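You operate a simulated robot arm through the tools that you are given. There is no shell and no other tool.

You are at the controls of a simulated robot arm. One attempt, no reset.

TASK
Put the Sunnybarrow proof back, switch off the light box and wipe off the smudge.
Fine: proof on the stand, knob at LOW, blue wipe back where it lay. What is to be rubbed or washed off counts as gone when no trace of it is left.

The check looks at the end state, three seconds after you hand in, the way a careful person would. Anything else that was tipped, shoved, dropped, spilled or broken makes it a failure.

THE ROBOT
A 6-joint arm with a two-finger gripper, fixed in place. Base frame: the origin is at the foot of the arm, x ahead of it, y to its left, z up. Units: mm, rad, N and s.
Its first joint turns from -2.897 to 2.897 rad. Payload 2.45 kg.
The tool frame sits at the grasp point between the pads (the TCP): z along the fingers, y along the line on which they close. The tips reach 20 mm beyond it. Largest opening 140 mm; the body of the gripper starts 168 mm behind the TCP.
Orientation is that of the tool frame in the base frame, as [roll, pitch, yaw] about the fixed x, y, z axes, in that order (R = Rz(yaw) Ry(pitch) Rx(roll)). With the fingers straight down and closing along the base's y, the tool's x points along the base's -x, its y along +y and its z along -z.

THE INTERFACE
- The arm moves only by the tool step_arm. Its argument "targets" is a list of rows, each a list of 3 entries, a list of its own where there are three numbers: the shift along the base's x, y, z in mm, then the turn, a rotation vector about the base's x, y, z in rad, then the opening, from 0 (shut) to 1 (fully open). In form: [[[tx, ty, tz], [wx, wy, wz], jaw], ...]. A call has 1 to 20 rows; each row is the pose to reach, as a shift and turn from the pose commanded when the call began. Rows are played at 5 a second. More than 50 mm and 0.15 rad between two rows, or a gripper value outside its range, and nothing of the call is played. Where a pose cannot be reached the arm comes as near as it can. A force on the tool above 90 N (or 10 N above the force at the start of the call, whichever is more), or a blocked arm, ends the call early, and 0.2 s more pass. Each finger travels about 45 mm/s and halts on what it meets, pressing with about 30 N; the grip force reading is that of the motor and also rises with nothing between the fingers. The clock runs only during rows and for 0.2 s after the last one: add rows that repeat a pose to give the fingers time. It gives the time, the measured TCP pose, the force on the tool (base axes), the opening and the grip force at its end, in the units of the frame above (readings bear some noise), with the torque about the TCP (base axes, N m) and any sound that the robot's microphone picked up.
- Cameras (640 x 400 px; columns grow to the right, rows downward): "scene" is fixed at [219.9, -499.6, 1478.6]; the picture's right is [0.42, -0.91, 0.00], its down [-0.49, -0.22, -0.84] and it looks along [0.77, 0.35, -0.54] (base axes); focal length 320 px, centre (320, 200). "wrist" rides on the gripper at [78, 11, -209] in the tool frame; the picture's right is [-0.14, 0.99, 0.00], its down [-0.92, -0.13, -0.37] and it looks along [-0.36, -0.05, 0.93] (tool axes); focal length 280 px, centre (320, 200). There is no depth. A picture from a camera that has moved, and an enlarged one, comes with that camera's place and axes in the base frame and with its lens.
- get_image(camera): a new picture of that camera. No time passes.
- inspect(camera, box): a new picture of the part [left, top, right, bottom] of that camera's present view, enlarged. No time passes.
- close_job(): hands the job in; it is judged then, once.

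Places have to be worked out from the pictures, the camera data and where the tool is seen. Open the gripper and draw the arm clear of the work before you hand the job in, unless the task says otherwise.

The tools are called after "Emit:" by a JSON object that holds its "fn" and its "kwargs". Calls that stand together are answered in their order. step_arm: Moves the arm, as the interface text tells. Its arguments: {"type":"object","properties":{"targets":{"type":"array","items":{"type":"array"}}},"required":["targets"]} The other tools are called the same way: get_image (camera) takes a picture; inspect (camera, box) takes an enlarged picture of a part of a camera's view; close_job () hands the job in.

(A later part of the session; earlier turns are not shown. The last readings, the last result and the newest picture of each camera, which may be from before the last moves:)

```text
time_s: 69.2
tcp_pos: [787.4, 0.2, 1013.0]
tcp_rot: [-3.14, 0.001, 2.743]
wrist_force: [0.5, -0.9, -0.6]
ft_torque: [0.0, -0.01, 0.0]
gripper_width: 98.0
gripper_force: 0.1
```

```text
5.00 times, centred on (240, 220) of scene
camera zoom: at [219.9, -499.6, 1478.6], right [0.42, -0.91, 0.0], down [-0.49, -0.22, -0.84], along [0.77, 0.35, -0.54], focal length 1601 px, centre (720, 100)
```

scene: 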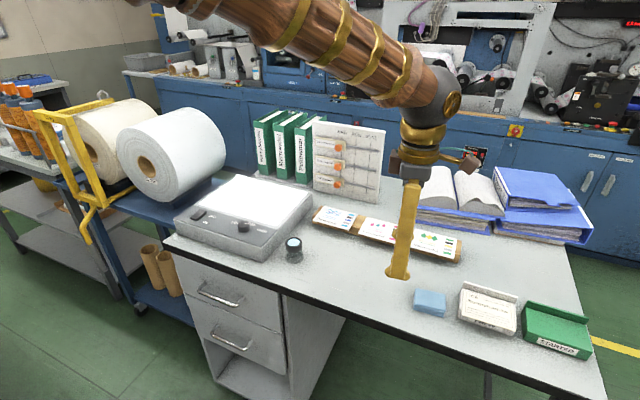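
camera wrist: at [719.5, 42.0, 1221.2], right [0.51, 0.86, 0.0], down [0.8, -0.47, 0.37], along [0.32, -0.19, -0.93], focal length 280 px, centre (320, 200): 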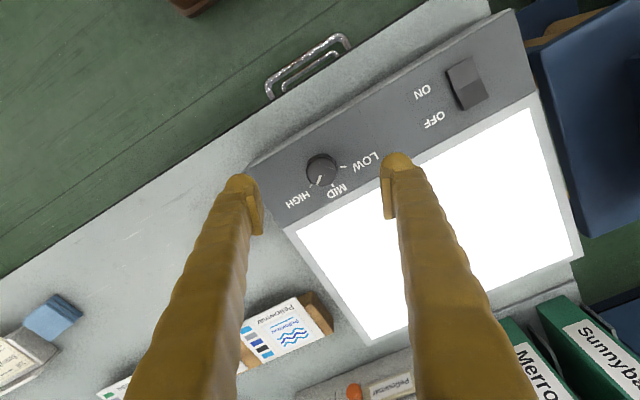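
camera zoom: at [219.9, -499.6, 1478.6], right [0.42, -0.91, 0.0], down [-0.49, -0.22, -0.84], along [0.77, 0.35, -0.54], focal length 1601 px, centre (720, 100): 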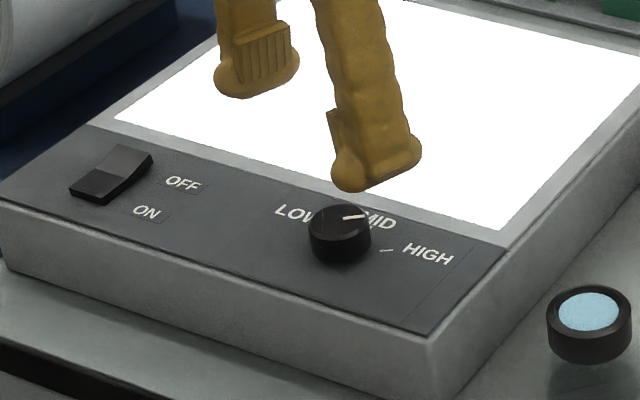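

The pointer is at HIGH, with ticks 60° apart, so LOW is about +120° counter-clockwise from above. The knob axis is near (791, 1.3); I adjust, narrow the jaws and descend just above the knob.

Emit:
{"fn": "step_arm", "kwargs": {"targets": [[[2, 1, -15], [0, 0, 0], 0.6], [[2.5, 1.5, -35], [0, 0, 0], 0.5], [[2.5, 1.5, -55], [0, 0, 0], 0.45], [[2.5, 1.5, -55], [0, 0, 0], 0.45], [[2.5, 1.5, -55], [0, 0, 0], 0.45]]}}

Emit:
{"fn": "inspect", "kwargs": {"camera": "wrist", "box": [230, 90, 410, 240]}}

Emit:
{"fn": "inspect", "kwargs": {"camera": "scene", "box": [200, 190, 290, 250]}}

```text
time_s: 70.4
tcp_pos: [790.6, 1.6, 957.6]
tcp_rot: [-3.141, 0.0, 2.746]
wrist_force: [0.0, -0.1, 0.2]
ft_torque: [0.0, -0.01, 0.01]
gripper_width: 63.0
gripper_force: 0.1
```

```text
2.67 times, centred on (320, 165) of wrist
camera zoom: at [722.8, 43.1, 1167.1], right [0.51, 0.86, 0.0], down [0.8, -0.47, 0.37], along [0.32, -0.19, -0.93], focal length 748 px, centre (320, 293)
```

zoom: 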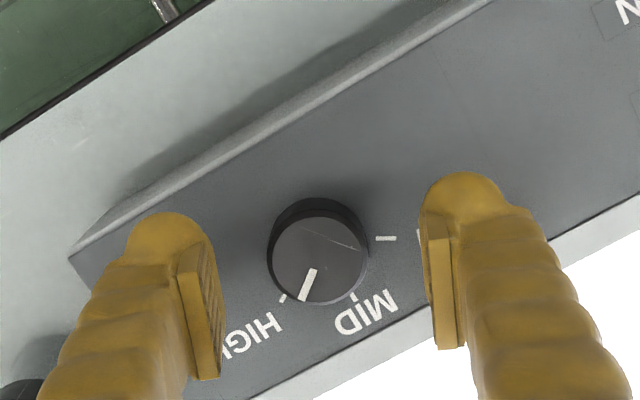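

```text
6.67 times, centred on (245, 220) of scene
camera zoom: at [219.9, -499.6, 1478.6], right [0.42, -0.91, 0.0], down [-0.49, -0.22, -0.84], along [0.77, 0.35, -0.54], focal length 2134 px, centre (820, 67)
```

zoom: 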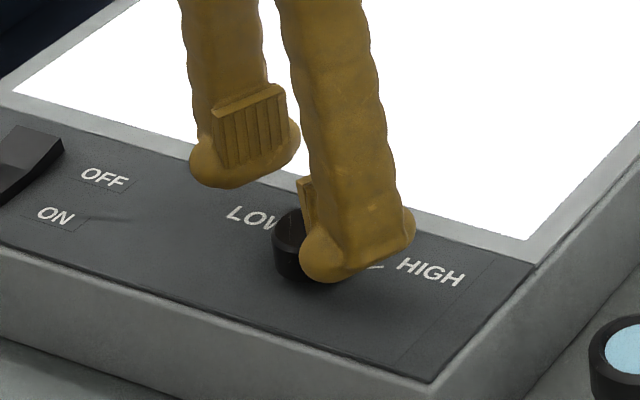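

The knob's centre computes to (791.2, 2.5), within a millimetre of the TCP. I lower the fingers around it to about 6 mm above the panel.

Emit:
{"fn": "step_arm", "kwargs": {"targets": [[[0.4, 0.6, -8], [0, 0, 0], 0.45], [[0.4, 0.6, -15], [0, 0, 0], 0.45], [[0.4, 0.6, -19], [0, 0, 0], 0.45], [[0.4, 0.6, -22], [0, 0, 0], 0.45], [[0.4, 0.6, -22], [0, 0, 0], 0.45]]}}

Emit:
{"fn": "inspect", "kwargs": {"camera": "wrist", "box": [230, 90, 410, 240]}}

Emit:
{"fn": "inspect", "kwargs": {"camera": "scene", "box": [200, 190, 290, 250]}}

```text
time_s: 71.6
tcp_pos: [790.6, 1.7, 935.6]
tcp_rot: [-3.141, 0.002, 2.746]
wrist_force: [-1.0, 0.2, -0.2]
ft_torque: [0.05, -0.01, 0.02]
gripper_width: 63.1
gripper_force: 0.1
```

```text
2.67 times, centred on (320, 165) of wrist
camera zoom: at [723.0, 43.3, 1145.2], right [0.51, 0.86, 0.0], down [0.8, -0.47, 0.37], along [0.32, -0.19, -0.93], focal length 748 px, centre (320, 293)
```

zoom: 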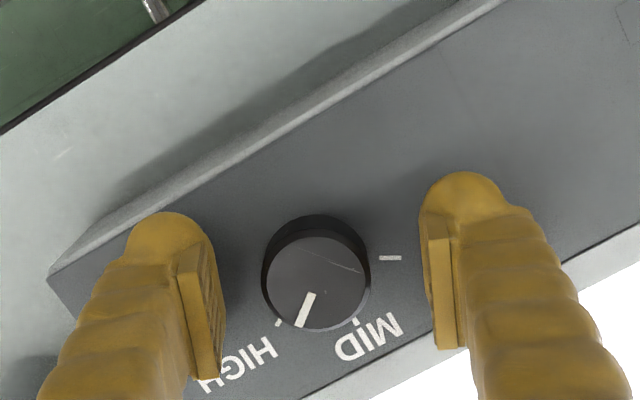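

```text
6.67 times, centred on (245, 220) of scene
camera zoom: at [219.9, -499.6, 1478.6], right [0.42, -0.91, 0.0], down [-0.49, -0.22, -0.84], along [0.77, 0.35, -0.54], focal length 2134 px, centre (820, 67)
```

zoom: 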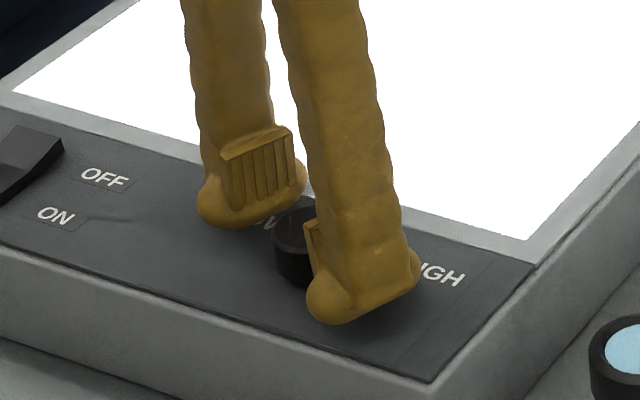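

The TCP projects to (320, 280) in this view and the knob's top centre is at (318, 278), so it's centred. I close gently on the knob.

Emit:
{"fn": "step_arm", "kwargs": {"targets": [[[0, 0, 0], [0, 0, 0], 0.35], [[0, 0, 0], [0, 0, 0], 0.25], [[0, 0, 0], [0, 0, 0], 0.18], [[0, 0, 0], [0, 0, 0], 0.18], [[0, 0, 0], [0, 0, 0], 0.18]]}}

Emit:
{"fn": "inspect", "kwargs": {"camera": "wrist", "box": [230, 90, 410, 240]}}

```text
time_s: 72.8
tcp_pos: [791.3, 2.4, 936.9]
tcp_rot: [-3.14, 0.0, 2.745]
wrist_force: [-4.5, -12.6, 0.6]
ft_torque: [-0.14, 0.02, -0.02]
gripper_width: 34.6
gripper_force: 6.9
```

```text
2.67 times, centred on (320, 165) of wrist
camera zoom: at [723.0, 43.0, 1145.2], right [0.51, 0.86, 0.0], down [0.8, -0.47, 0.37], along [0.32, -0.19, -0.93], focal length 748 px, centre (320, 293)
```

zoom: 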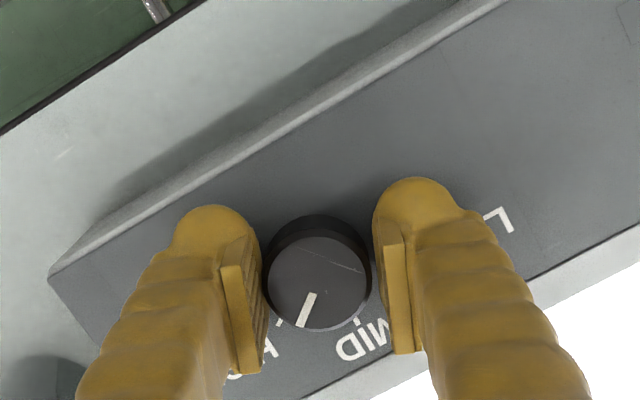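

The left finger touched first (side force −12.6 N in y), so the axis lies about 1 mm toward −y. I shift the tool to even it out and let the grip build.

Emit:
{"fn": "step_arm", "kwargs": {"targets": [[[-0.3, -0.7, 0], [0, 0, 0], 0.15], [[-0.3, -0.7, 0], [0, 0, 0], 0.15], [[-0.3, -0.7, 0], [0, 0, 0], 0.15]]}}

```text
time_s: 73.6
tcp_pos: [791.0, -0.5, 935.6]
tcp_rot: [-3.14, 0.001, 2.746]
wrist_force: [-7.5, -6.9, -1.1]
ft_torque: [-0.07, 0.05, -0.06]
gripper_width: 32.3
gripper_force: 45.2
```

Emit:
{"fn": "step_arm", "kwargs": {"targets": [[[-0.5, -0.5, 0], [0, 0, 0], 0.15], [[-0.5, -0.5, 0], [0, 0, 0], 0.15]]}}

```text
time_s: 74.2
tcp_pos: [791.3, 0.2, 936.4]
tcp_rot: [-3.141, 0.002, 2.745]
wrist_force: [-0.6, 0.8, 1.9]
ft_torque: [0.02, -0.01, 0.01]
gripper_width: 32.1
gripper_force: 45.2
```

Side forces are now near zero with a firm grip on the 32 mm knob. I turn +0.5 rad in small steps and check the forces.

Emit:
{"fn": "step_arm", "kwargs": {"targets": [[[0, 0, 0], [0, 0, 0.1], 0.15], [[0, 0, 0], [0, 0, 0.2], 0.15], [[0, 0, 0], [0, 0, 0.3], 0.15], [[0, 0, 0], [0, 0, 0.4], 0.15], [[0, 0, 0], [0, 0, 0.5], 0.15], [[0, 0, 0], [0, 0, 0.5], 0.15]]}}

Emit:
{"fn": "inspect", "kwargs": {"camera": "wrist", "box": [230, 90, 410, 240]}}

```text
time_s: 75.6
tcp_pos: [790.4, 0.0, 935.3]
tcp_rot: [-3.138, 0.003, -3.036]
wrist_force: [20.0, -25.3, 7.7]
ft_torque: [-0.25, -0.31, -0.02]
gripper_width: 32.3
gripper_force: 45.1
```

```text
2.67 times, centred on (320, 165) of wrist
camera zoom: at [710.9, 3.8, 1145.0], right [0.03, 1.0, 0.0], down [0.93, -0.03, 0.37], along [0.37, -0.01, -0.93], focal length 748 px, centre (320, 293)
```

zoom: 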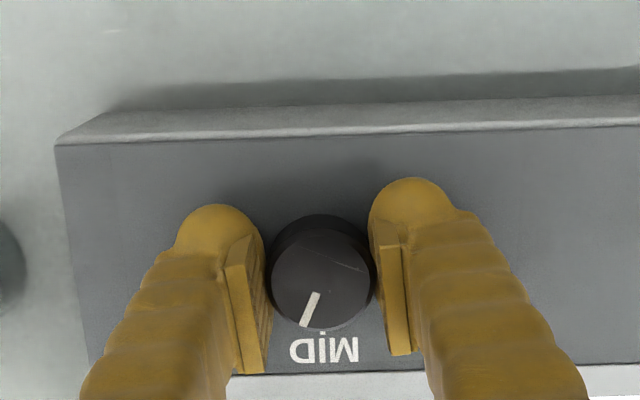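

The knob follows the gripper, now nearing MID, but a 32 N side force has built up. I shift by about (1.4, −1.7) mm to relieve it.

Emit:
{"fn": "step_arm", "kwargs": {"targets": [[[0.7, -0.9, 0], [0, 0, 0], 0.15], [[1.3, -1.6, -0.3], [0, 0, 0], 0.15], [[1.3, -1.6, -0.3], [0, 0, 0], 0.15]]}}

```text
time_s: 76.4
tcp_pos: [789.7, -0.8, 937.0]
tcp_rot: [-3.141, 0.001, -3.038]
wrist_force: [2.8, 10.1, 9.1]
ft_torque: [0.16, 0.04, 0.05]
gripper_width: 32.1
gripper_force: 45.3
```

Emit:
{"fn": "step_arm", "kwargs": {"targets": [[[0.1, 0.6, 0.5], [0, 0, 0], 0.15], [[0.1, 0.6, 0.5], [0, 0, 0.1], 0.15], [[0.2, 0.5, 0.5], [0, 0, 0.2], 0.15], [[0.3, 0.4, 0.5], [0, 0, 0.3], 0.15], [[0.4, 0.3, 0.5], [0, 0, 0.4], 0.15], [[0.4, 0.3, 0.5], [0, 0, 0.4], 0.15]]}}

Emit:
{"fn": "inspect", "kwargs": {"camera": "wrist", "box": [230, 90, 410, 240]}}

```text
time_s: 77.8
tcp_pos: [790.9, -0.6, 936.2]
tcp_rot: [3.141, 0.0, -2.637]
wrist_force: [-40.9, 8.6, 5.8]
ft_torque: [0.05, 0.57, 0.03]
gripper_width: 32.2
gripper_force: 45.0
```

```text
2.67 times, centred on (320, 165) of wrist
camera zoom: at [717.1, -28.1, 1145.3], right [-0.36, 0.93, 0.0], down [0.87, 0.33, 0.37], along [0.34, 0.13, -0.93], focal length 748 px, centre (320, 293)
```

zoom: 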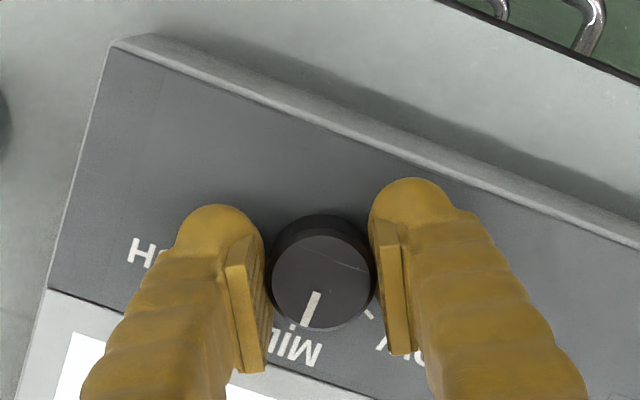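

Side force reached 41 N in −x, which I don't like. I open the jaws slightly to relax everything, and check that the box hasn't shifted.

Emit:
{"fn": "step_arm", "kwargs": {"targets": [[[0, 0, 0], [0, 0, 0], 0.3], [[0, 0, 0], [0, 0, 0], 0.35], [[0, 0, 0], [0, 0, 0], 0.35]]}}

Emit:
{"fn": "inspect", "kwargs": {"camera": "scene", "box": [165, 165, 325, 265]}}

Emit:
{"fn": "inspect", "kwargs": {"camera": "wrist", "box": [230, 90, 410, 240]}}

```text
time_s: 78.6
tcp_pos: [792.7, -0.7, 937.5]
tcp_rot: [-3.14, 0.0, -2.639]
wrist_force: [0.9, 0.2, -0.1]
ft_torque: [-0.05, 0.02, -0.03]
gripper_width: 48.9
gripper_force: 0.1
```

```text
4.00 times, centred on (245, 215) of scene
camera zoom: at [219.9, -499.6, 1478.6], right [0.42, -0.91, 0.0], down [-0.49, -0.22, -0.84], along [0.77, 0.35, -0.54], focal length 1281 px, centre (620, 140)
```

zoom: 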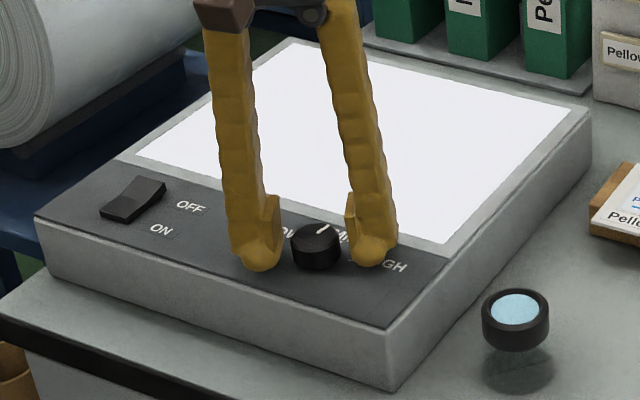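

```text
2.67 times, centred on (320, 165) of wrist
camera zoom: at [718.2, -28.1, 1145.4], right [-0.36, 0.93, 0.0], down [0.87, 0.33, 0.37], along [0.35, 0.13, -0.93], focal length 748 px, centre (320, 293)
```

zoom: 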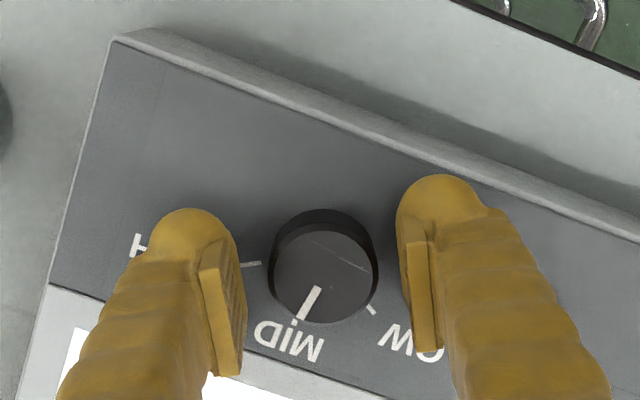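

The box is where it was. The view puts the knob's axis about 2.8 mm toward −x from the TCP, consistent with the force, so I recentre and regrip.

Emit:
{"fn": "step_arm", "kwargs": {"targets": [[[-1.5, 0.2, 0], [0, 0, 0], 0.35], [[-2.7, 0.3, 0], [0, 0, 0], 0.35], [[-2.7, 0.3, 0], [0, 0, 0], 0.25], [[-2.7, 0.3, 0], [0, 0, 0], 0.15], [[-2.7, 0.3, 0], [0, 0, 0], 0.15], [[-2.7, 0.3, 0], [0, 0, 0], 0.15]]}}

```text
time_s: 80.0
tcp_pos: [788.4, -1.7, 937.4]
tcp_rot: [-3.139, 0.001, -2.639]
wrist_force: [3.9, -5.8, -1.7]
ft_torque: [-0.02, -0.02, -0.03]
gripper_width: 32.1
gripper_force: 44.5
```

Emit:
{"fn": "step_arm", "kwargs": {"targets": [[[0.2, -0.4, 0], [0, 0, 0], 0.15], [[0.2, -0.4, 0], [0, 0, 0.1], 0.15], [[0.2, -0.4, 0], [0, 0, 0.2], 0.15], [[0.2, -0.4, 0], [0, 0, 0.3], 0.15], [[0.2, -0.4, 0], [0, 0, 0.3], 0.15]]}}

```text
time_s: 81.2
tcp_pos: [789.4, -3.1, 935.6]
tcp_rot: [-3.14, 0.0, -2.34]
wrist_force: [-8.4, -41.2, 12.4]
ft_torque: [-0.51, -0.03, -0.12]
gripper_width: 32.5
gripper_force: 45.0
```

A 41 N side force again, in −y. I open to relax and measure from the image where the knob's axis really is relative to the tool at this yaw.

Emit:
{"fn": "step_arm", "kwargs": {"targets": [[[0, 0, 0], [0, 0, 0], 0.3], [[0, 0, 0], [0, 0, 0], 0.35], [[0, 0, 0], [0, 0, 0], 0.35]]}}

Emit:
{"fn": "inspect", "kwargs": {"camera": "wrist", "box": [230, 90, 410, 240]}}

Emit:
{"fn": "inspect", "kwargs": {"camera": "scene", "box": [165, 165, 325, 265]}}

```text
time_s: 82.0
tcp_pos: [789.9, -1.8, 936.4]
tcp_rot: [-3.14, 0.001, -2.339]
wrist_force: [0.5, -1.1, -0.6]
ft_torque: [-0.01, 0.0, 0.0]
gripper_width: 49.3
gripper_force: 0.2
```

```text
2.67 times, centred on (320, 165) of wrist
camera zoom: at [727.4, -48.6, 1145.0], right [-0.62, 0.79, 0.0], down [0.73, 0.57, 0.37], along [0.29, 0.23, -0.93], focal length 748 px, centre (320, 293)
```

zoom: 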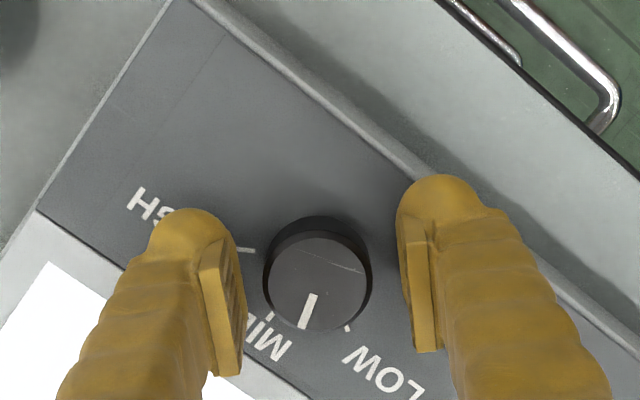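

```text
4.00 times, centred on (245, 215) of scene
camera zoom: at [219.9, -499.6, 1478.6], right [0.42, -0.91, 0.0], down [-0.49, -0.22, -0.84], along [0.77, 0.35, -0.54], focal length 1281 px, centre (620, 140)
```

zoom: 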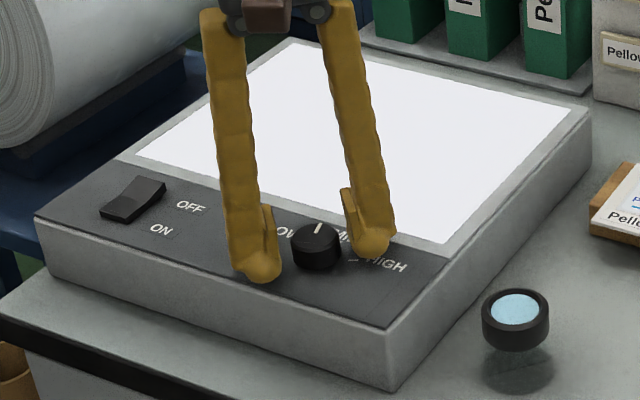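

The knob turned well and is now between MID and LOW; the box is still in place. I recentre by about a millimetre, regrip more lightly, and continue.

Emit:
{"fn": "step_arm", "kwargs": {"targets": [[[0.8, 0, 0], [0, 0, 0], 0.35], [[0.8, 0, 0], [0, 0, 0], 0.28], [[0.8, 0, 0], [0, 0, 0], 0.22], [[0.8, 0, 0], [0, 0, 0], 0.22], [[0.8, 0, 0], [0, 0, 0], 0.22]]}}

```text
time_s: 83.2
tcp_pos: [791.0, -0.8, 936.4]
tcp_rot: [-3.14, 0.001, -2.337]
wrist_force: [3.4, -2.7, -1.4]
ft_torque: [0.0, -0.06, 0.01]
gripper_width: 33.8
gripper_force: 2.3
```

Emit:
{"fn": "step_arm", "kwargs": {"targets": [[[0.1, -0.1, 0], [0, 0, 0], 0.22], [[0.1, -0.1, 0], [0, 0, 0], 0.22]]}}

```text
time_s: 83.8
tcp_pos: [790.6, -3.0, 936.1]
tcp_rot: [-3.14, 0.002, -2.34]
wrist_force: [3.8, -2.0, 1.9]
ft_torque: [-0.03, -0.06, -0.03]
gripper_width: 33.3
gripper_force: 1.8
```

The grip is light. I tighten slightly and rotate 0.2 rad to see whether the knob follows with less side load.

Emit:
{"fn": "step_arm", "kwargs": {"targets": [[[0, 0, 0], [0, 0, 0], 0.2], [[0, 0, 0], [0, 0, 0], 0.2], [[0, 0, 0], [0, 0, 0.07], 0.2], [[0, 0, 0], [0, 0, 0.14], 0.2], [[0, 0, 0], [0, 0, 0.2], 0.2], [[0, 0, 0], [0, 0, 0.2], 0.2]]}}

Emit:
{"fn": "inspect", "kwargs": {"camera": "wrist", "box": [230, 90, 410, 240]}}

```text
time_s: 85.2
tcp_pos: [791.5, -1.2, 936.2]
tcp_rot: [-3.14, 0.001, -2.139]
wrist_force: [18.6, -7.6, -6.6]
ft_torque: [-0.05, -0.22, -0.02]
gripper_width: 32.3
gripper_force: 45.2
```

```text
2.67 times, centred on (320, 165) of wrist
camera zoom: at [739.2, -60.9, 1145.2], right [-0.76, 0.65, 0.0], down [0.6, 0.71, 0.37], along [0.24, 0.28, -0.93], focal length 748 px, centre (320, 293)
```

zoom: 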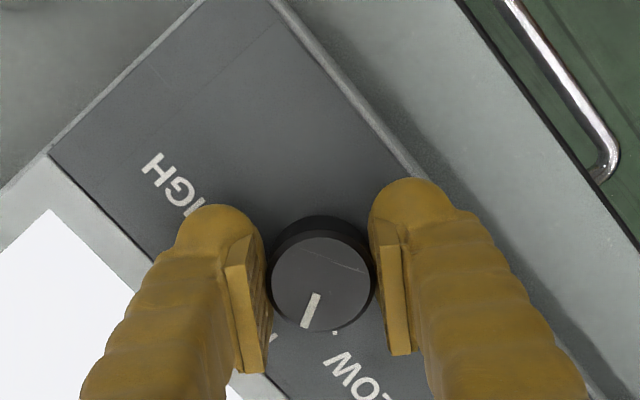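

It follows, with about 27° left to the LOW tick. I relieve the side load and turn another 0.2 rad.

Emit:
{"fn": "step_arm", "kwargs": {"targets": [[[0.8, -0.3, 0.2], [0, 0, 0], 0.2], [[1.2, -0.5, 0.4], [0, 0, 0], 0.2], [[1.2, -0.5, 0.4], [0, 0, 0.07], 0.2], [[1.2, -0.5, 0.4], [0, 0, 0.14], 0.2], [[1.2, -0.5, 0.4], [0, 0, 0.2], 0.2], [[1.2, -0.5, 0.4], [0, 0, 0.2], 0.2]]}}

Emit:
{"fn": "inspect", "kwargs": {"camera": "wrist", "box": [230, 90, 410, 240]}}

```text
time_s: 86.6
tcp_pos: [791.8, -2.3, 936.2]
tcp_rot: [3.141, -0.002, -1.938]
wrist_force: [-0.1, -11.4, -9.8]
ft_torque: [-0.16, 0.01, 0.01]
gripper_width: 32.0
gripper_force: 45.2
```

```text
2.67 times, centred on (320, 165) of wrist
camera zoom: at [752.9, -70.1, 1145.3], right [-0.88, 0.48, 0.0], down [0.45, 0.81, 0.37], along [0.18, 0.32, -0.93], focal length 748 px, centre (320, 293)
```

zoom: 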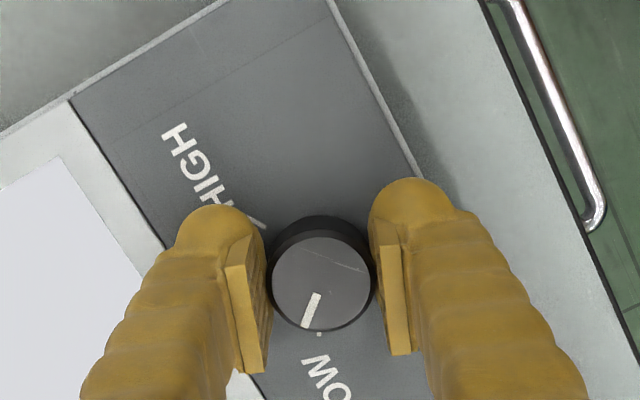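

About 12° remain to LOW. I turn the last 0.2 rad with a small relief shift.

Emit:
{"fn": "step_arm", "kwargs": {"targets": [[[0, -0.6, 0.5], [0, 0, 0], 0.2], [[0, -0.6, 0.5], [0, 0, 0.07], 0.2], [[0, -0.6, 0.5], [0, 0, 0.14], 0.2], [[0, -0.6, 0.5], [0, 0, 0.2], 0.2], [[0, -0.6, 0.5], [0, 0, 0.2], 0.2]]}}

Emit:
{"fn": "inspect", "kwargs": {"camera": "wrist", "box": [230, 90, 410, 240]}}

```text
time_s: 87.8
tcp_pos: [791.4, -2.6, 936.8]
tcp_rot: [-3.141, 0.001, -1.739]
wrist_force: [12.6, 1.0, -32.8]
ft_torque: [-0.02, -0.08, -0.02]
gripper_width: 32.1
gripper_force: 45.3
```

```text
2.67 times, centred on (320, 165) of wrist
camera zoom: at [767.6, -76.6, 1145.4], right [-0.95, 0.3, 0.0], down [0.28, 0.89, 0.37], along [0.11, 0.35, -0.93], focal length 748 px, centre (320, 293)
```

zoom: 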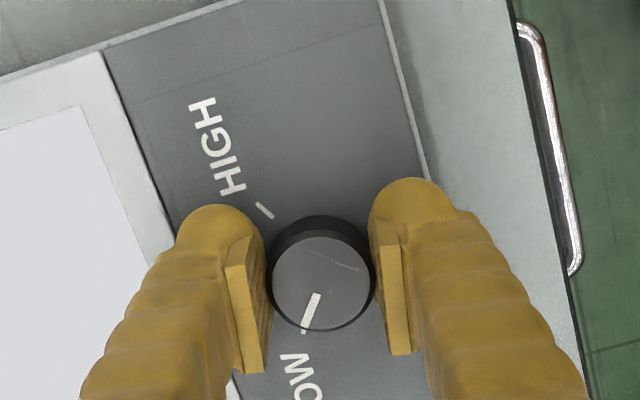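

The pointer is now in line with the LOW tick. I relax the upward pull and release the knob, then rise to verify.

Emit:
{"fn": "step_arm", "kwargs": {"targets": [[[0.4, 0, -1], [0, 0, 0], 0.2], [[0.6, 0, -1.5], [0, 0, 0], 0.3], [[0.6, 0, -1.5], [0, 0, 0], 0.4], [[0.6, 0, -1.5], [0, 0, 0], 0.45], [[0.6, 0, 15], [0, 0, 0], 0.5], [[0.6, 0, 50], [0, 0, 0], 0.6], [[0.6, 0, 90], [0, 0, 0], 0.7], [[0.6, 0, 90], [0, 0, 0], 0.7]]}}

Emit:
{"fn": "inspect", "kwargs": {"camera": "wrist", "box": [230, 90, 410, 240]}}

Emit:
{"fn": "inspect", "kwargs": {"camera": "scene", "box": [165, 165, 325, 265]}}

Emit:
{"fn": "get_image", "kwargs": {"camera": "wrist"}}

```text
time_s: 89.6
tcp_pos: [792.9, -1.9, 1026.9]
tcp_rot: [-3.14, 0.001, -1.738]
wrist_force: [0.0, -0.1, -0.2]
ft_torque: [0.0, 0.0, -0.02]
gripper_width: 98.3
gripper_force: 0.0
```

```text
2.67 times, centred on (320, 165) of wrist
camera zoom: at [769.2, -76.5, 1235.9], right [-0.95, 0.3, 0.0], down [0.28, 0.89, 0.37], along [0.11, 0.35, -0.93], focal length 748 px, centre (320, 293)
```

zoom: 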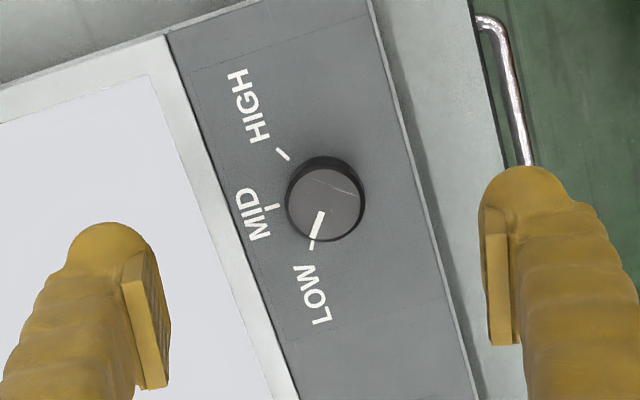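

```text
4.00 times, centred on (245, 215) of scene
camera zoom: at [219.9, -499.6, 1478.6], right [0.42, -0.91, 0.0], down [-0.49, -0.22, -0.84], along [0.77, 0.35, -0.54], focal length 1281 px, centre (620, 140)
```

zoom: 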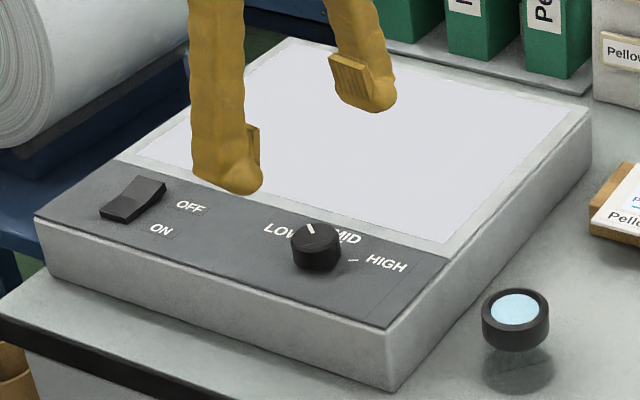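

```text
taken
camera wrist: at [769.2, -76.5, 1235.9], right [-0.95, 0.3, 0.0], down [0.28, 0.89, 0.37], along [0.11, 0.35, -0.93], focal length 280 px, centre (320, 200)
```

wrist: 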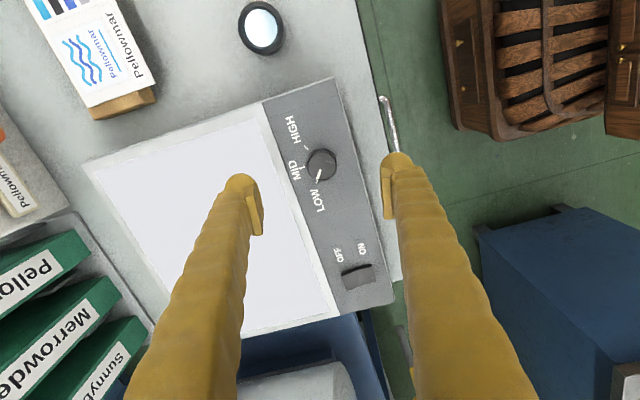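

Brightness has dropped and the pointer is at or near LOW. I zoom in to judge any remaining angle.

Emit:
{"fn": "inspect", "kwargs": {"camera": "wrist", "box": [285, 125, 365, 215]}}

Emit:
{"fn": "inspect", "kwargs": {"camera": "scene", "box": [220, 210, 275, 245]}}

Emit:
{"fn": "inspect", "kwargs": {"camera": "scene", "box": [180, 200, 235, 235]}}

```text
4.44 times, centred on (325, 170) of wrist
camera zoom: at [769.2, -76.5, 1235.9], right [-0.95, 0.3, 0.0], down [0.28, 0.89, 0.37], along [0.11, 0.35, -0.93], focal length 1246 px, centre (298, 333)
```

zoom: 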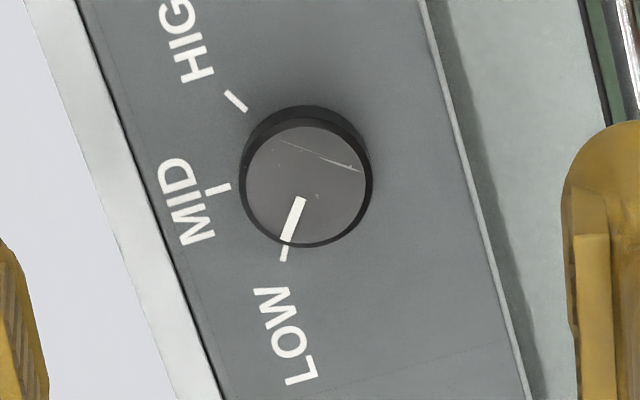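

```text
11.43 times, centred on (248, 228) of scene
camera zoom: at [219.9, -499.6, 1478.6], right [0.42, -0.91, 0.0], down [-0.49, -0.22, -0.84], along [0.77, 0.35, -0.54], focal length 3659 px, centre (1149, -114)
```

zoom: 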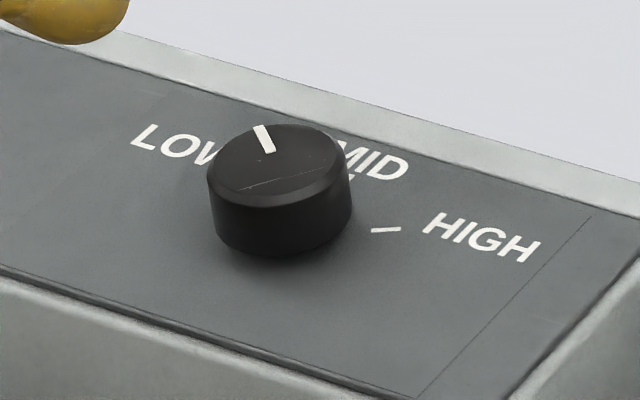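

```text
11.43 times, centred on (208, 218) of scene
camera zoom: at [219.9, -499.6, 1478.6], right [0.42, -0.91, 0.0], down [-0.49, -0.22, -0.84], along [0.77, 0.35, -0.54], focal length 3659 px, centre (1606, 0)
```

zoom: 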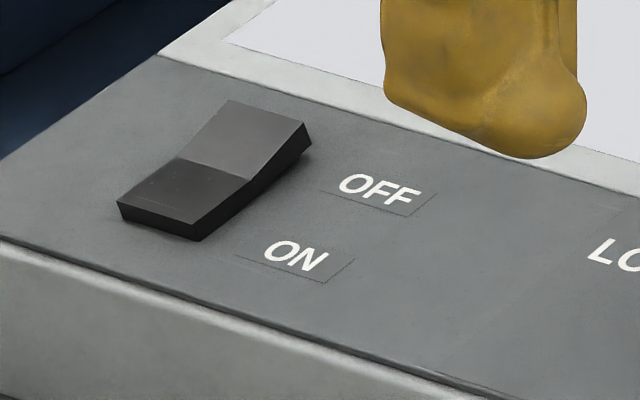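

Projecting to base axes: ticks lie at ±59° and the pointer at about 50–56°, so it is a few degrees short of LOW. I go back down on the same spot for a small final turn of 0.07 rad.

Emit:
{"fn": "step_arm", "kwargs": {"targets": [[[0, 1, -40], [0, 0, 0], 0.5], [[0, 1, -70], [0, 0, 0], 0.45], [[0, 1, -85], [0, 0, 0], 0.45], [[0, 1, -91], [0, 0, 0], 0.45], [[0, 1, -91], [0, 0, 0], 0.45]]}}

Emit:
{"fn": "inspect", "kwargs": {"camera": "wrist", "box": [230, 90, 410, 240]}}

```text
time_s: 90.8
tcp_pos: [793.0, -0.9, 935.6]
tcp_rot: [-3.14, 0.003, -1.738]
wrist_force: [-0.2, 0.6, 0.4]
ft_torque: [-0.01, 0.02, 0.0]
gripper_width: 62.9
gripper_force: 0.0
```

```text
2.67 times, centred on (320, 165) of wrist
camera zoom: at [768.7, -75.6, 1144.9], right [-0.95, 0.3, 0.0], down [0.28, 0.89, 0.37], along [0.11, 0.35, -0.93], focal length 748 px, centre (320, 293)
```

zoom: 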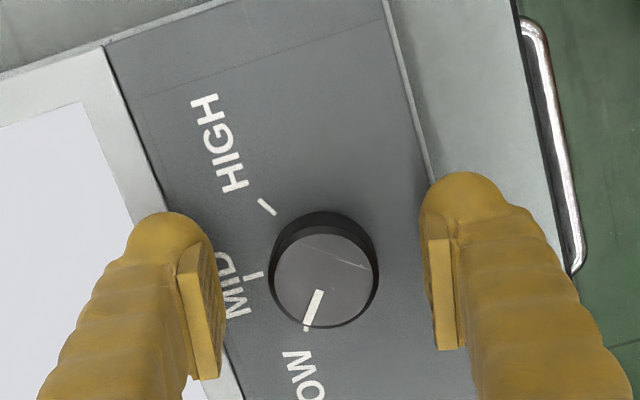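

Knob sits about 1.4 mm toward −x of the TCP. I correct that, close, turn 0.08 rad and open again.

Emit:
{"fn": "step_arm", "kwargs": {"targets": [[[-1.3, 0, 0], [0, 0, 0], 0.45], [[-1.3, 0, 0], [0, 0, 0], 0.3], [[-1.3, 0, 0], [0, 0, 0], 0.2], [[-1.3, 0, 0], [0, 0, 0], 0.2], [[-1.3, 0, 0], [0, 0, 0], 0.2], [[-1.3, 0, 0], [0, 0, 0], 0.2]]}}

```text
time_s: 92.2
tcp_pos: [791.3, -1.5, 935.7]
tcp_rot: [-3.141, 0.001, -1.739]
wrist_force: [13.1, -2.6, -3.7]
ft_torque: [-0.04, -0.14, -0.03]
gripper_width: 32.2
gripper_force: 44.8
```

Emit:
{"fn": "step_arm", "kwargs": {"targets": [[[0.8, 0, -0.2], [0, 0, 0], 0.2], [[0.8, 0, -0.2], [0, 0, 0.04], 0.2], [[0.8, 0, -0.2], [0, 0, 0.08], 0.2], [[0.8, 0, -0.2], [0, 0, 0.08], 0.2], [[0.8, 0, -0.2], [0, 0, 0.08], 0.3], [[0.8, 0, -0.2], [0, 0, 0.08], 0.42], [[0.8, 0, -0.2], [0, 0, 0.08], 0.45], [[0.8, 0, 15], [0, 0, 0.08], 0.5], [[0.8, 0, 50], [0, 0, 0.08], 0.6], [[0.8, 0, 90], [0, 0, 0.08], 0.7], [[0.8, 0, 90], [0, 0, 0.08], 0.7]]}}

Emit:
{"fn": "inspect", "kwargs": {"camera": "wrist", "box": [285, 125, 365, 215]}}

Emit:
{"fn": "inspect", "kwargs": {"camera": "scene", "box": [165, 165, 325, 265]}}

```text
time_s: 94.6
tcp_pos: [790.6, -0.0, 1028.4]
tcp_rot: [-3.14, 0.001, -1.656]
wrist_force: [0.0, 0.1, 0.5]
ft_torque: [0.01, -0.04, -0.02]
gripper_width: 98.3
gripper_force: 0.1
```

```text
4.44 times, centred on (325, 170) of wrist
camera zoom: at [773.4, -76.5, 1236.6], right [-0.97, 0.22, 0.0], down [0.21, 0.91, 0.37], along [0.08, 0.36, -0.93], focal length 1246 px, centre (298, 333)
```

zoom: 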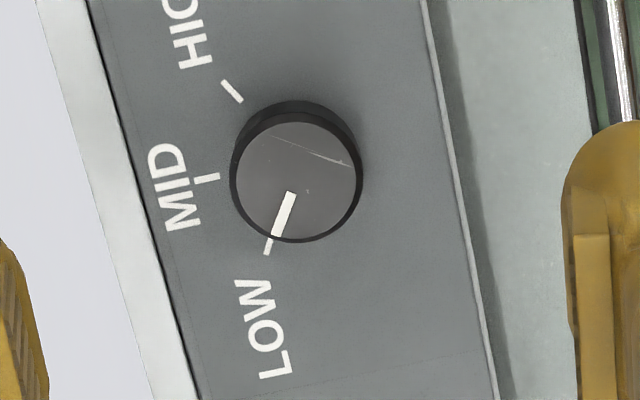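

```text
4.00 times, centred on (245, 215) of scene
camera zoom: at [219.9, -499.6, 1478.6], right [0.42, -0.91, 0.0], down [-0.49, -0.22, -0.84], along [0.77, 0.35, -0.54], focal length 1281 px, centre (620, 140)
```

zoom: 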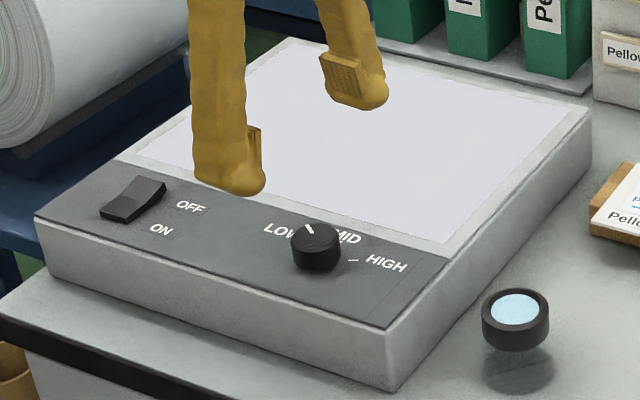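

The pointer direction now computes to 57.7° against 58° for the LOW tick, so the knob is at LOW. Next is the rocker: its OFF end (far side, around (809, 172)) stands up, so I close the jaws and move above it.

Emit:
{"fn": "step_arm", "kwargs": {"targets": [[[0, 35, 0], [0, 0, 0], 0.5], [[0, 70, 0], [0, 0, 0], 0.3], [[0, 105, 0], [0, 0, 0], 0.1], [[5, 140, 0], [0, 0, 0], 0], [[10, 165, -10], [0, 0, 0], 0], [[12, 174, -20], [0, 0, 0.03], 0], [[12, 174, -20], [0, 0, 0.03], 0], [[12, 174, -20], [0, 0, 0.03], 0]]}}

Emit:
{"fn": "get_image", "kwargs": {"camera": "wrist"}}

Emit:
{"fn": "inspect", "kwargs": {"camera": "wrist", "box": [240, 90, 420, 230]}}

Emit:
{"fn": "inspect", "kwargs": {"camera": "scene", "box": [165, 165, 265, 245]}}

```text
time_s: 96.4
tcp_pos: [802.7, 170.8, 1007.2]
tcp_rot: [-3.14, 0.002, -1.629]
wrist_force: [0.3, -0.5, 0.1]
ft_torque: [-0.01, -0.03, 0.0]
gripper_width: 0.0
gripper_force: 29.7
```

```text
taken
camera wrist: at [787.5, 94.9, 1215.3], right [-0.98, 0.19, 0.0], down [0.18, 0.91, 0.37], along [0.07, 0.36, -0.93], focal length 280 px, centre (320, 200)
```

wrist: 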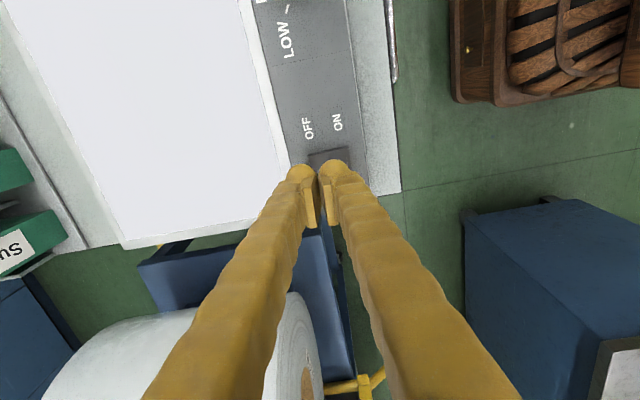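

```text
2.86 times, centred on (330, 160) of wrist
camera zoom: at [787.5, 94.9, 1215.3], right [-0.98, 0.19, 0.0], down [0.18, 0.91, 0.37], along [0.07, 0.36, -0.93], focal length 801 px, centre (291, 314)
```

zoom: 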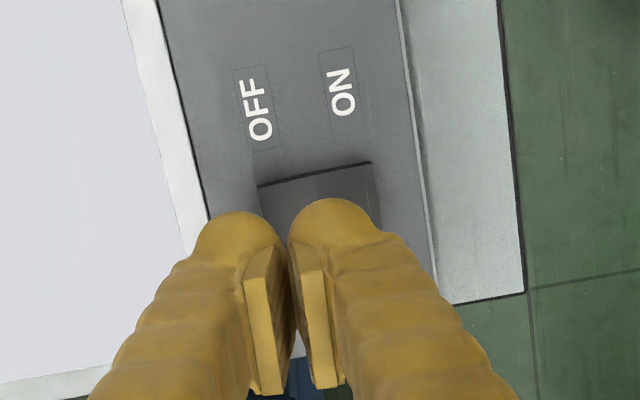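

```text
5.00 times, centred on (215, 205) of scene
camera zoom: at [219.9, -499.6, 1478.6], right [0.42, -0.91, 0.0], down [-0.49, -0.22, -0.84], along [0.77, 0.35, -0.54], focal length 1601 px, centre (845, 175)
```

zoom: 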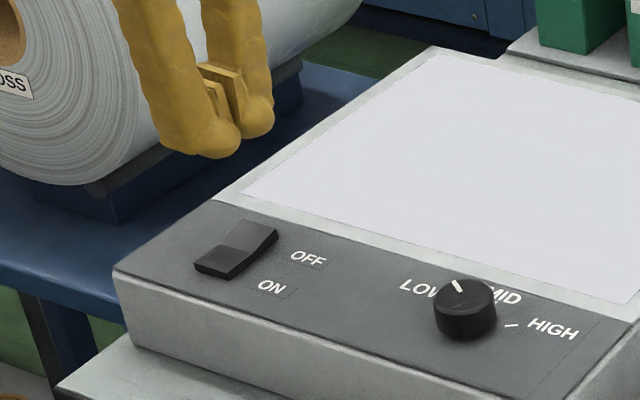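

The rocker spans x 768–812, y 158–187 with its raised OFF edge at about (812, 173). I shift over that edge and descend to just above it.

Emit:
{"fn": "step_arm", "kwargs": {"targets": [[[4, 1, -15], [0, 0, 0], 0], [[8, 2, -30], [0, 0, 0], 0], [[8, 2, -45], [0, 0, 0], 0], [[8, 2, -58], [0, 0, 0], 0], [[8, 2, -58], [0, 0, 0], 0]]}}

Emit:
{"fn": "inspect", "kwargs": {"camera": "wrist", "box": [240, 90, 420, 230]}}

Emit:
{"fn": "inspect", "kwargs": {"camera": "scene", "box": [165, 165, 265, 245]}}

```text
time_s: 97.6
tcp_pos: [811.3, 174.4, 948.9]
tcp_rot: [-3.141, 0.003, -1.628]
wrist_force: [0.9, 0.5, -0.2]
ft_torque: [0.0, -0.02, -0.01]
gripper_width: 0.1
gripper_force: 29.6
```

```text
2.86 times, centred on (330, 160) of wrist
camera zoom: at [795.3, 98.0, 1157.7], right [-0.98, 0.19, 0.0], down [0.18, 0.91, 0.37], along [0.07, 0.36, -0.93], focal length 801 px, centre (291, 314)
```

zoom: 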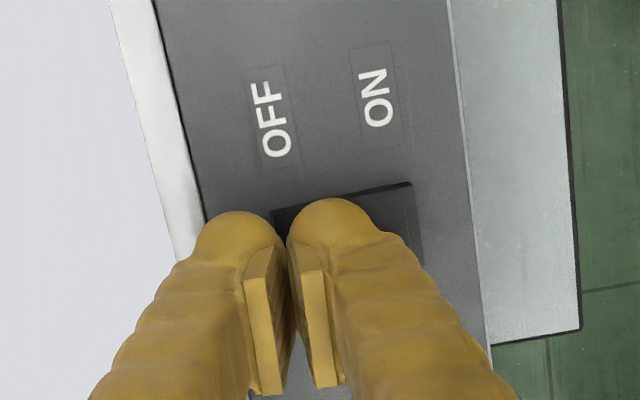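

```text
5.00 times, centred on (215, 205) of scene
camera zoom: at [219.9, -499.6, 1478.6], right [0.42, -0.91, 0.0], down [-0.49, -0.22, -0.84], along [0.77, 0.35, -0.54], focal length 1601 px, centre (845, 175)
```

zoom: 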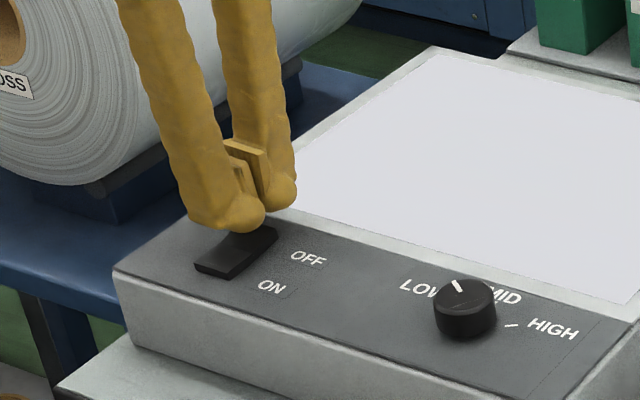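

The finger bulbs look wider than the pads, so to press only the OFF half I shift +6 mm in x, then creep down watching force and sound.

Emit:
{"fn": "step_arm", "kwargs": {"targets": [[[3, -1, 0], [0, 0, 0], 0], [[6, -1, -2], [0, 0, 0], 0], [[6, -1, -4], [0, 0, 0], 0], [[6, -1, -6], [0, 0, 0], 0], [[6, -1, -6], [0, 0, 0], 0]]}}

```text
time_s: 98.8
tcp_pos: [818.0, 174.2, 942.8]
tcp_rot: [-3.139, 0.001, -1.629]
wrist_force: [-0.5, 0.0, 0.3]
ft_torque: [-0.03, -0.01, -0.02]
gripper_width: 0.0
gripper_force: 29.4
```

Emit:
{"fn": "step_arm", "kwargs": {"targets": [[[0, 0, -1], [0, 0, 0], 0], [[0, 0, -2], [0, 0, 0], 0], [[0, 0, -3], [0, 0, 0], 0], [[0, 0, -4], [0, 0, 0], 0], [[0, 0, -4], [0, 0, 0], 0]]}}

Emit:
{"fn": "inspect", "kwargs": {"camera": "scene", "box": [165, 165, 265, 245]}}

```text
time_s: 100.0
tcp_pos: [817.1, 172.0, 937.9]
tcp_rot: [-3.141, 0.001, -1.63]
wrist_force: [0.2, -0.6, -0.3]
ft_torque: [0.03, -0.01, 0.02]
gripper_width: 0.0
gripper_force: 29.2
```

```text
5.00 times, centred on (215, 205) of scene
camera zoom: at [219.9, -499.6, 1478.6], right [0.42, -0.91, 0.0], down [-0.49, -0.22, -0.84], along [0.77, 0.35, -0.54], focal length 1601 px, centre (845, 175)
```

zoom: 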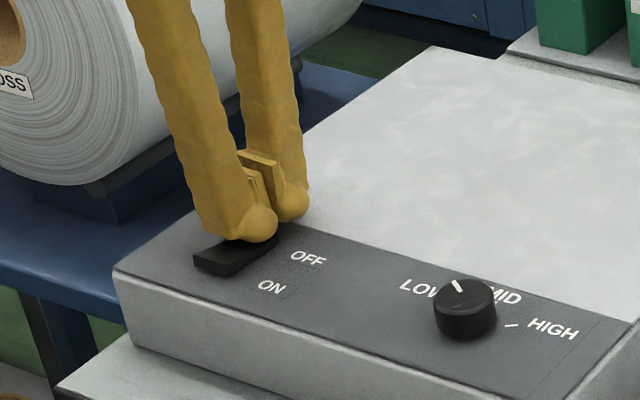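

The light box has gone dark, so the rocker has switched. I press a hair more to be sure it seats, then lift and move away to inspect.

Emit:
{"fn": "step_arm", "kwargs": {"targets": [[[0, 0, -1], [0, 0, 0], 0], [[0, 0, -1], [0, 0, 0], 0], [[0, 0, 15], [0, 0, 0], 0], [[0, 0, 60], [0, 0, 0], 0], [[0, 0, 100], [0, 0, 0], 0], [[-40, -30, 110], [0, 0, 0], 0.3], [[-80, -60, 120], [0, 0, 0], 0.5], [[-120, -90, 120], [0, 0, 0], 0.7], [[-120, -90, 120], [0, 0, 0], 0.7]]}}

Emit:
{"fn": "get_image", "kwargs": {"camera": "wrist"}}

Emit:
{"fn": "inspect", "kwargs": {"camera": "scene", "box": [165, 165, 325, 265]}}

Emit:
{"fn": "inspect", "kwargs": {"camera": "scene", "box": [180, 195, 240, 235]}}

```text
refused: row 6 steps farther than a row can; nothing moved
```

```text
taken
camera wrist: at [802.1, 96.5, 1146.7], right [-0.98, 0.19, 0.0], down [0.18, 0.91, 0.37], along [0.07, 0.36, -0.93], focal length 280 px, centre (320, 200)
```

wrist: 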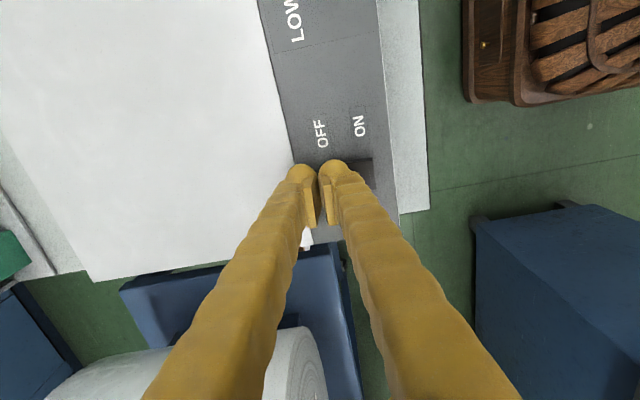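

```text
4.00 times, centred on (245, 215) of scene
camera zoom: at [219.9, -499.6, 1478.6], right [0.42, -0.91, 0.0], down [-0.49, -0.22, -0.84], along [0.77, 0.35, -0.54], focal length 1281 px, centre (620, 140)
```

zoom: 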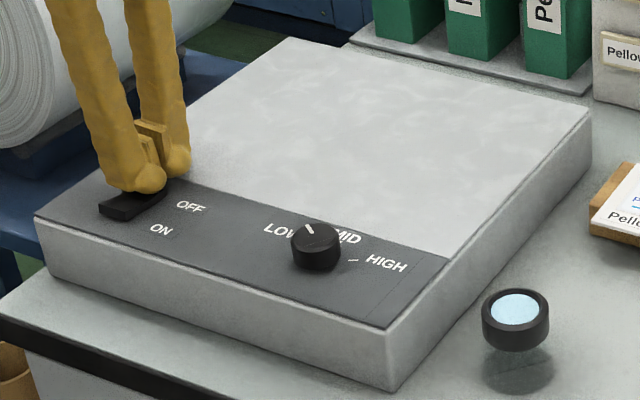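

```text
10.00 times, centred on (210, 215) of scene
camera zoom: at [219.9, -499.6, 1478.6], right [0.42, -0.91, 0.0], down [-0.49, -0.22, -0.84], along [0.77, 0.35, -0.54], focal length 3202 px, centre (1420, 50)
```

zoom: 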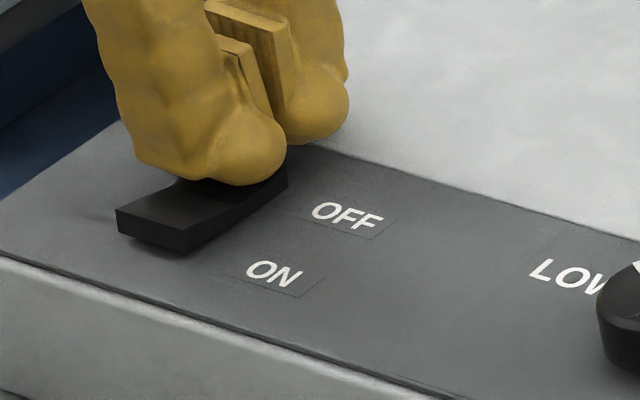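

The rocker has flipped (ON end raised, glass unlit). That retreat was refused for step size, so I lift straight up and move back with smaller steps.

Emit:
{"fn": "step_arm", "kwargs": {"targets": [[[0, 0, 15], [0, 0, 0], 0], [[0, 0, 55], [0, 0, 0], 0], [[0, 0, 95], [0, 0, 0], 0], [[-30, -20, 115], [0, 0, 0], 0.3], [[-60, -40, 130], [0, 0, 0], 0.5], [[-90, -60, 145], [0, 0, 0], 0.7], [[-120, -80, 150], [0, 0, 0], 0.7], [[-120, -80, 150], [0, 0, 0], 0.7]]}}

Emit:
{"fn": "get_image", "kwargs": {"camera": "wrist"}}

Emit:
{"fn": "get_image", "kwargs": {"camera": "scene"}}

Emit:
{"fn": "inspect", "kwargs": {"camera": "scene", "box": [165, 165, 325, 265]}}

Emit:
{"fn": "inspect", "kwargs": {"camera": "scene", "box": [180, 195, 240, 235]}}

```text
time_s: 101.8
tcp_pos: [697.5, 92.0, 1089.0]
tcp_rot: [-3.14, 0.0, -1.628]
wrist_force: [-0.1, 0.8, -0.8]
ft_torque: [0.01, 0.0, -0.04]
gripper_width: 98.0
gripper_force: 0.1
```

```text
taken
camera wrist: at [682.3, 14.9, 1298.8], right [-0.98, 0.19, 0.0], down [0.18, 0.91, 0.37], along [0.07, 0.36, -0.93], focal length 280 px, centre (320, 200)
```

wrist: 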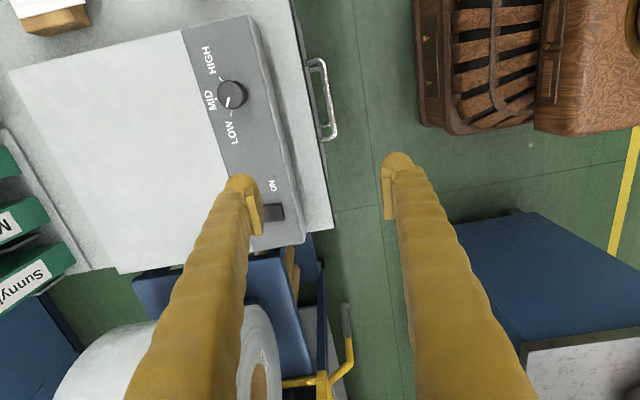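

```text
taken
```

scene: 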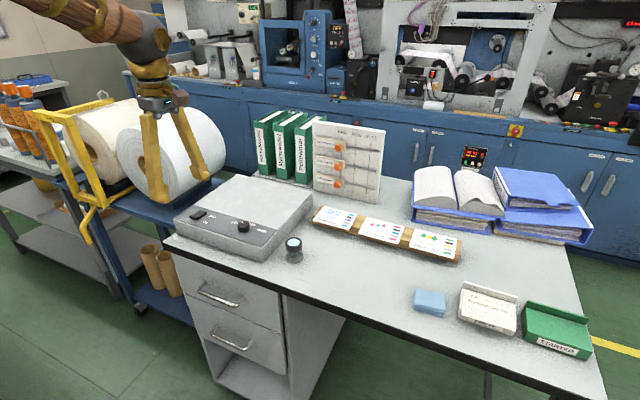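

```text
4.00 times, centred on (245, 215) of scene
camera zoom: at [219.9, -499.6, 1478.6], right [0.42, -0.91, 0.0], down [-0.49, -0.22, -0.84], along [0.77, 0.35, -0.54], focal length 1281 px, centre (620, 140)
```

zoom: 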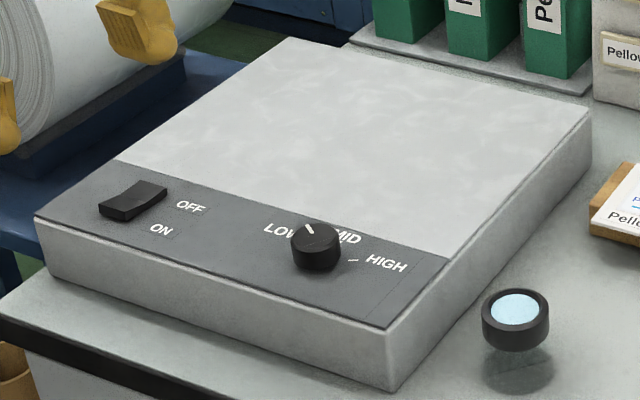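

```text
10.00 times, centred on (210, 215) of scene
camera zoom: at [219.9, -499.6, 1478.6], right [0.42, -0.91, 0.0], down [-0.49, -0.22, -0.84], along [0.77, 0.35, -0.54], focal length 3202 px, centre (1420, 50)
```

zoom: 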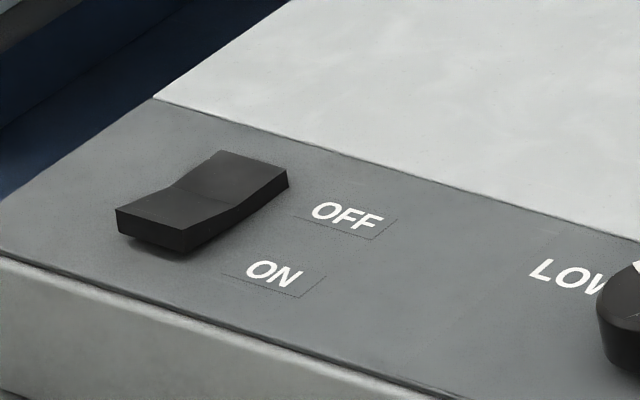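

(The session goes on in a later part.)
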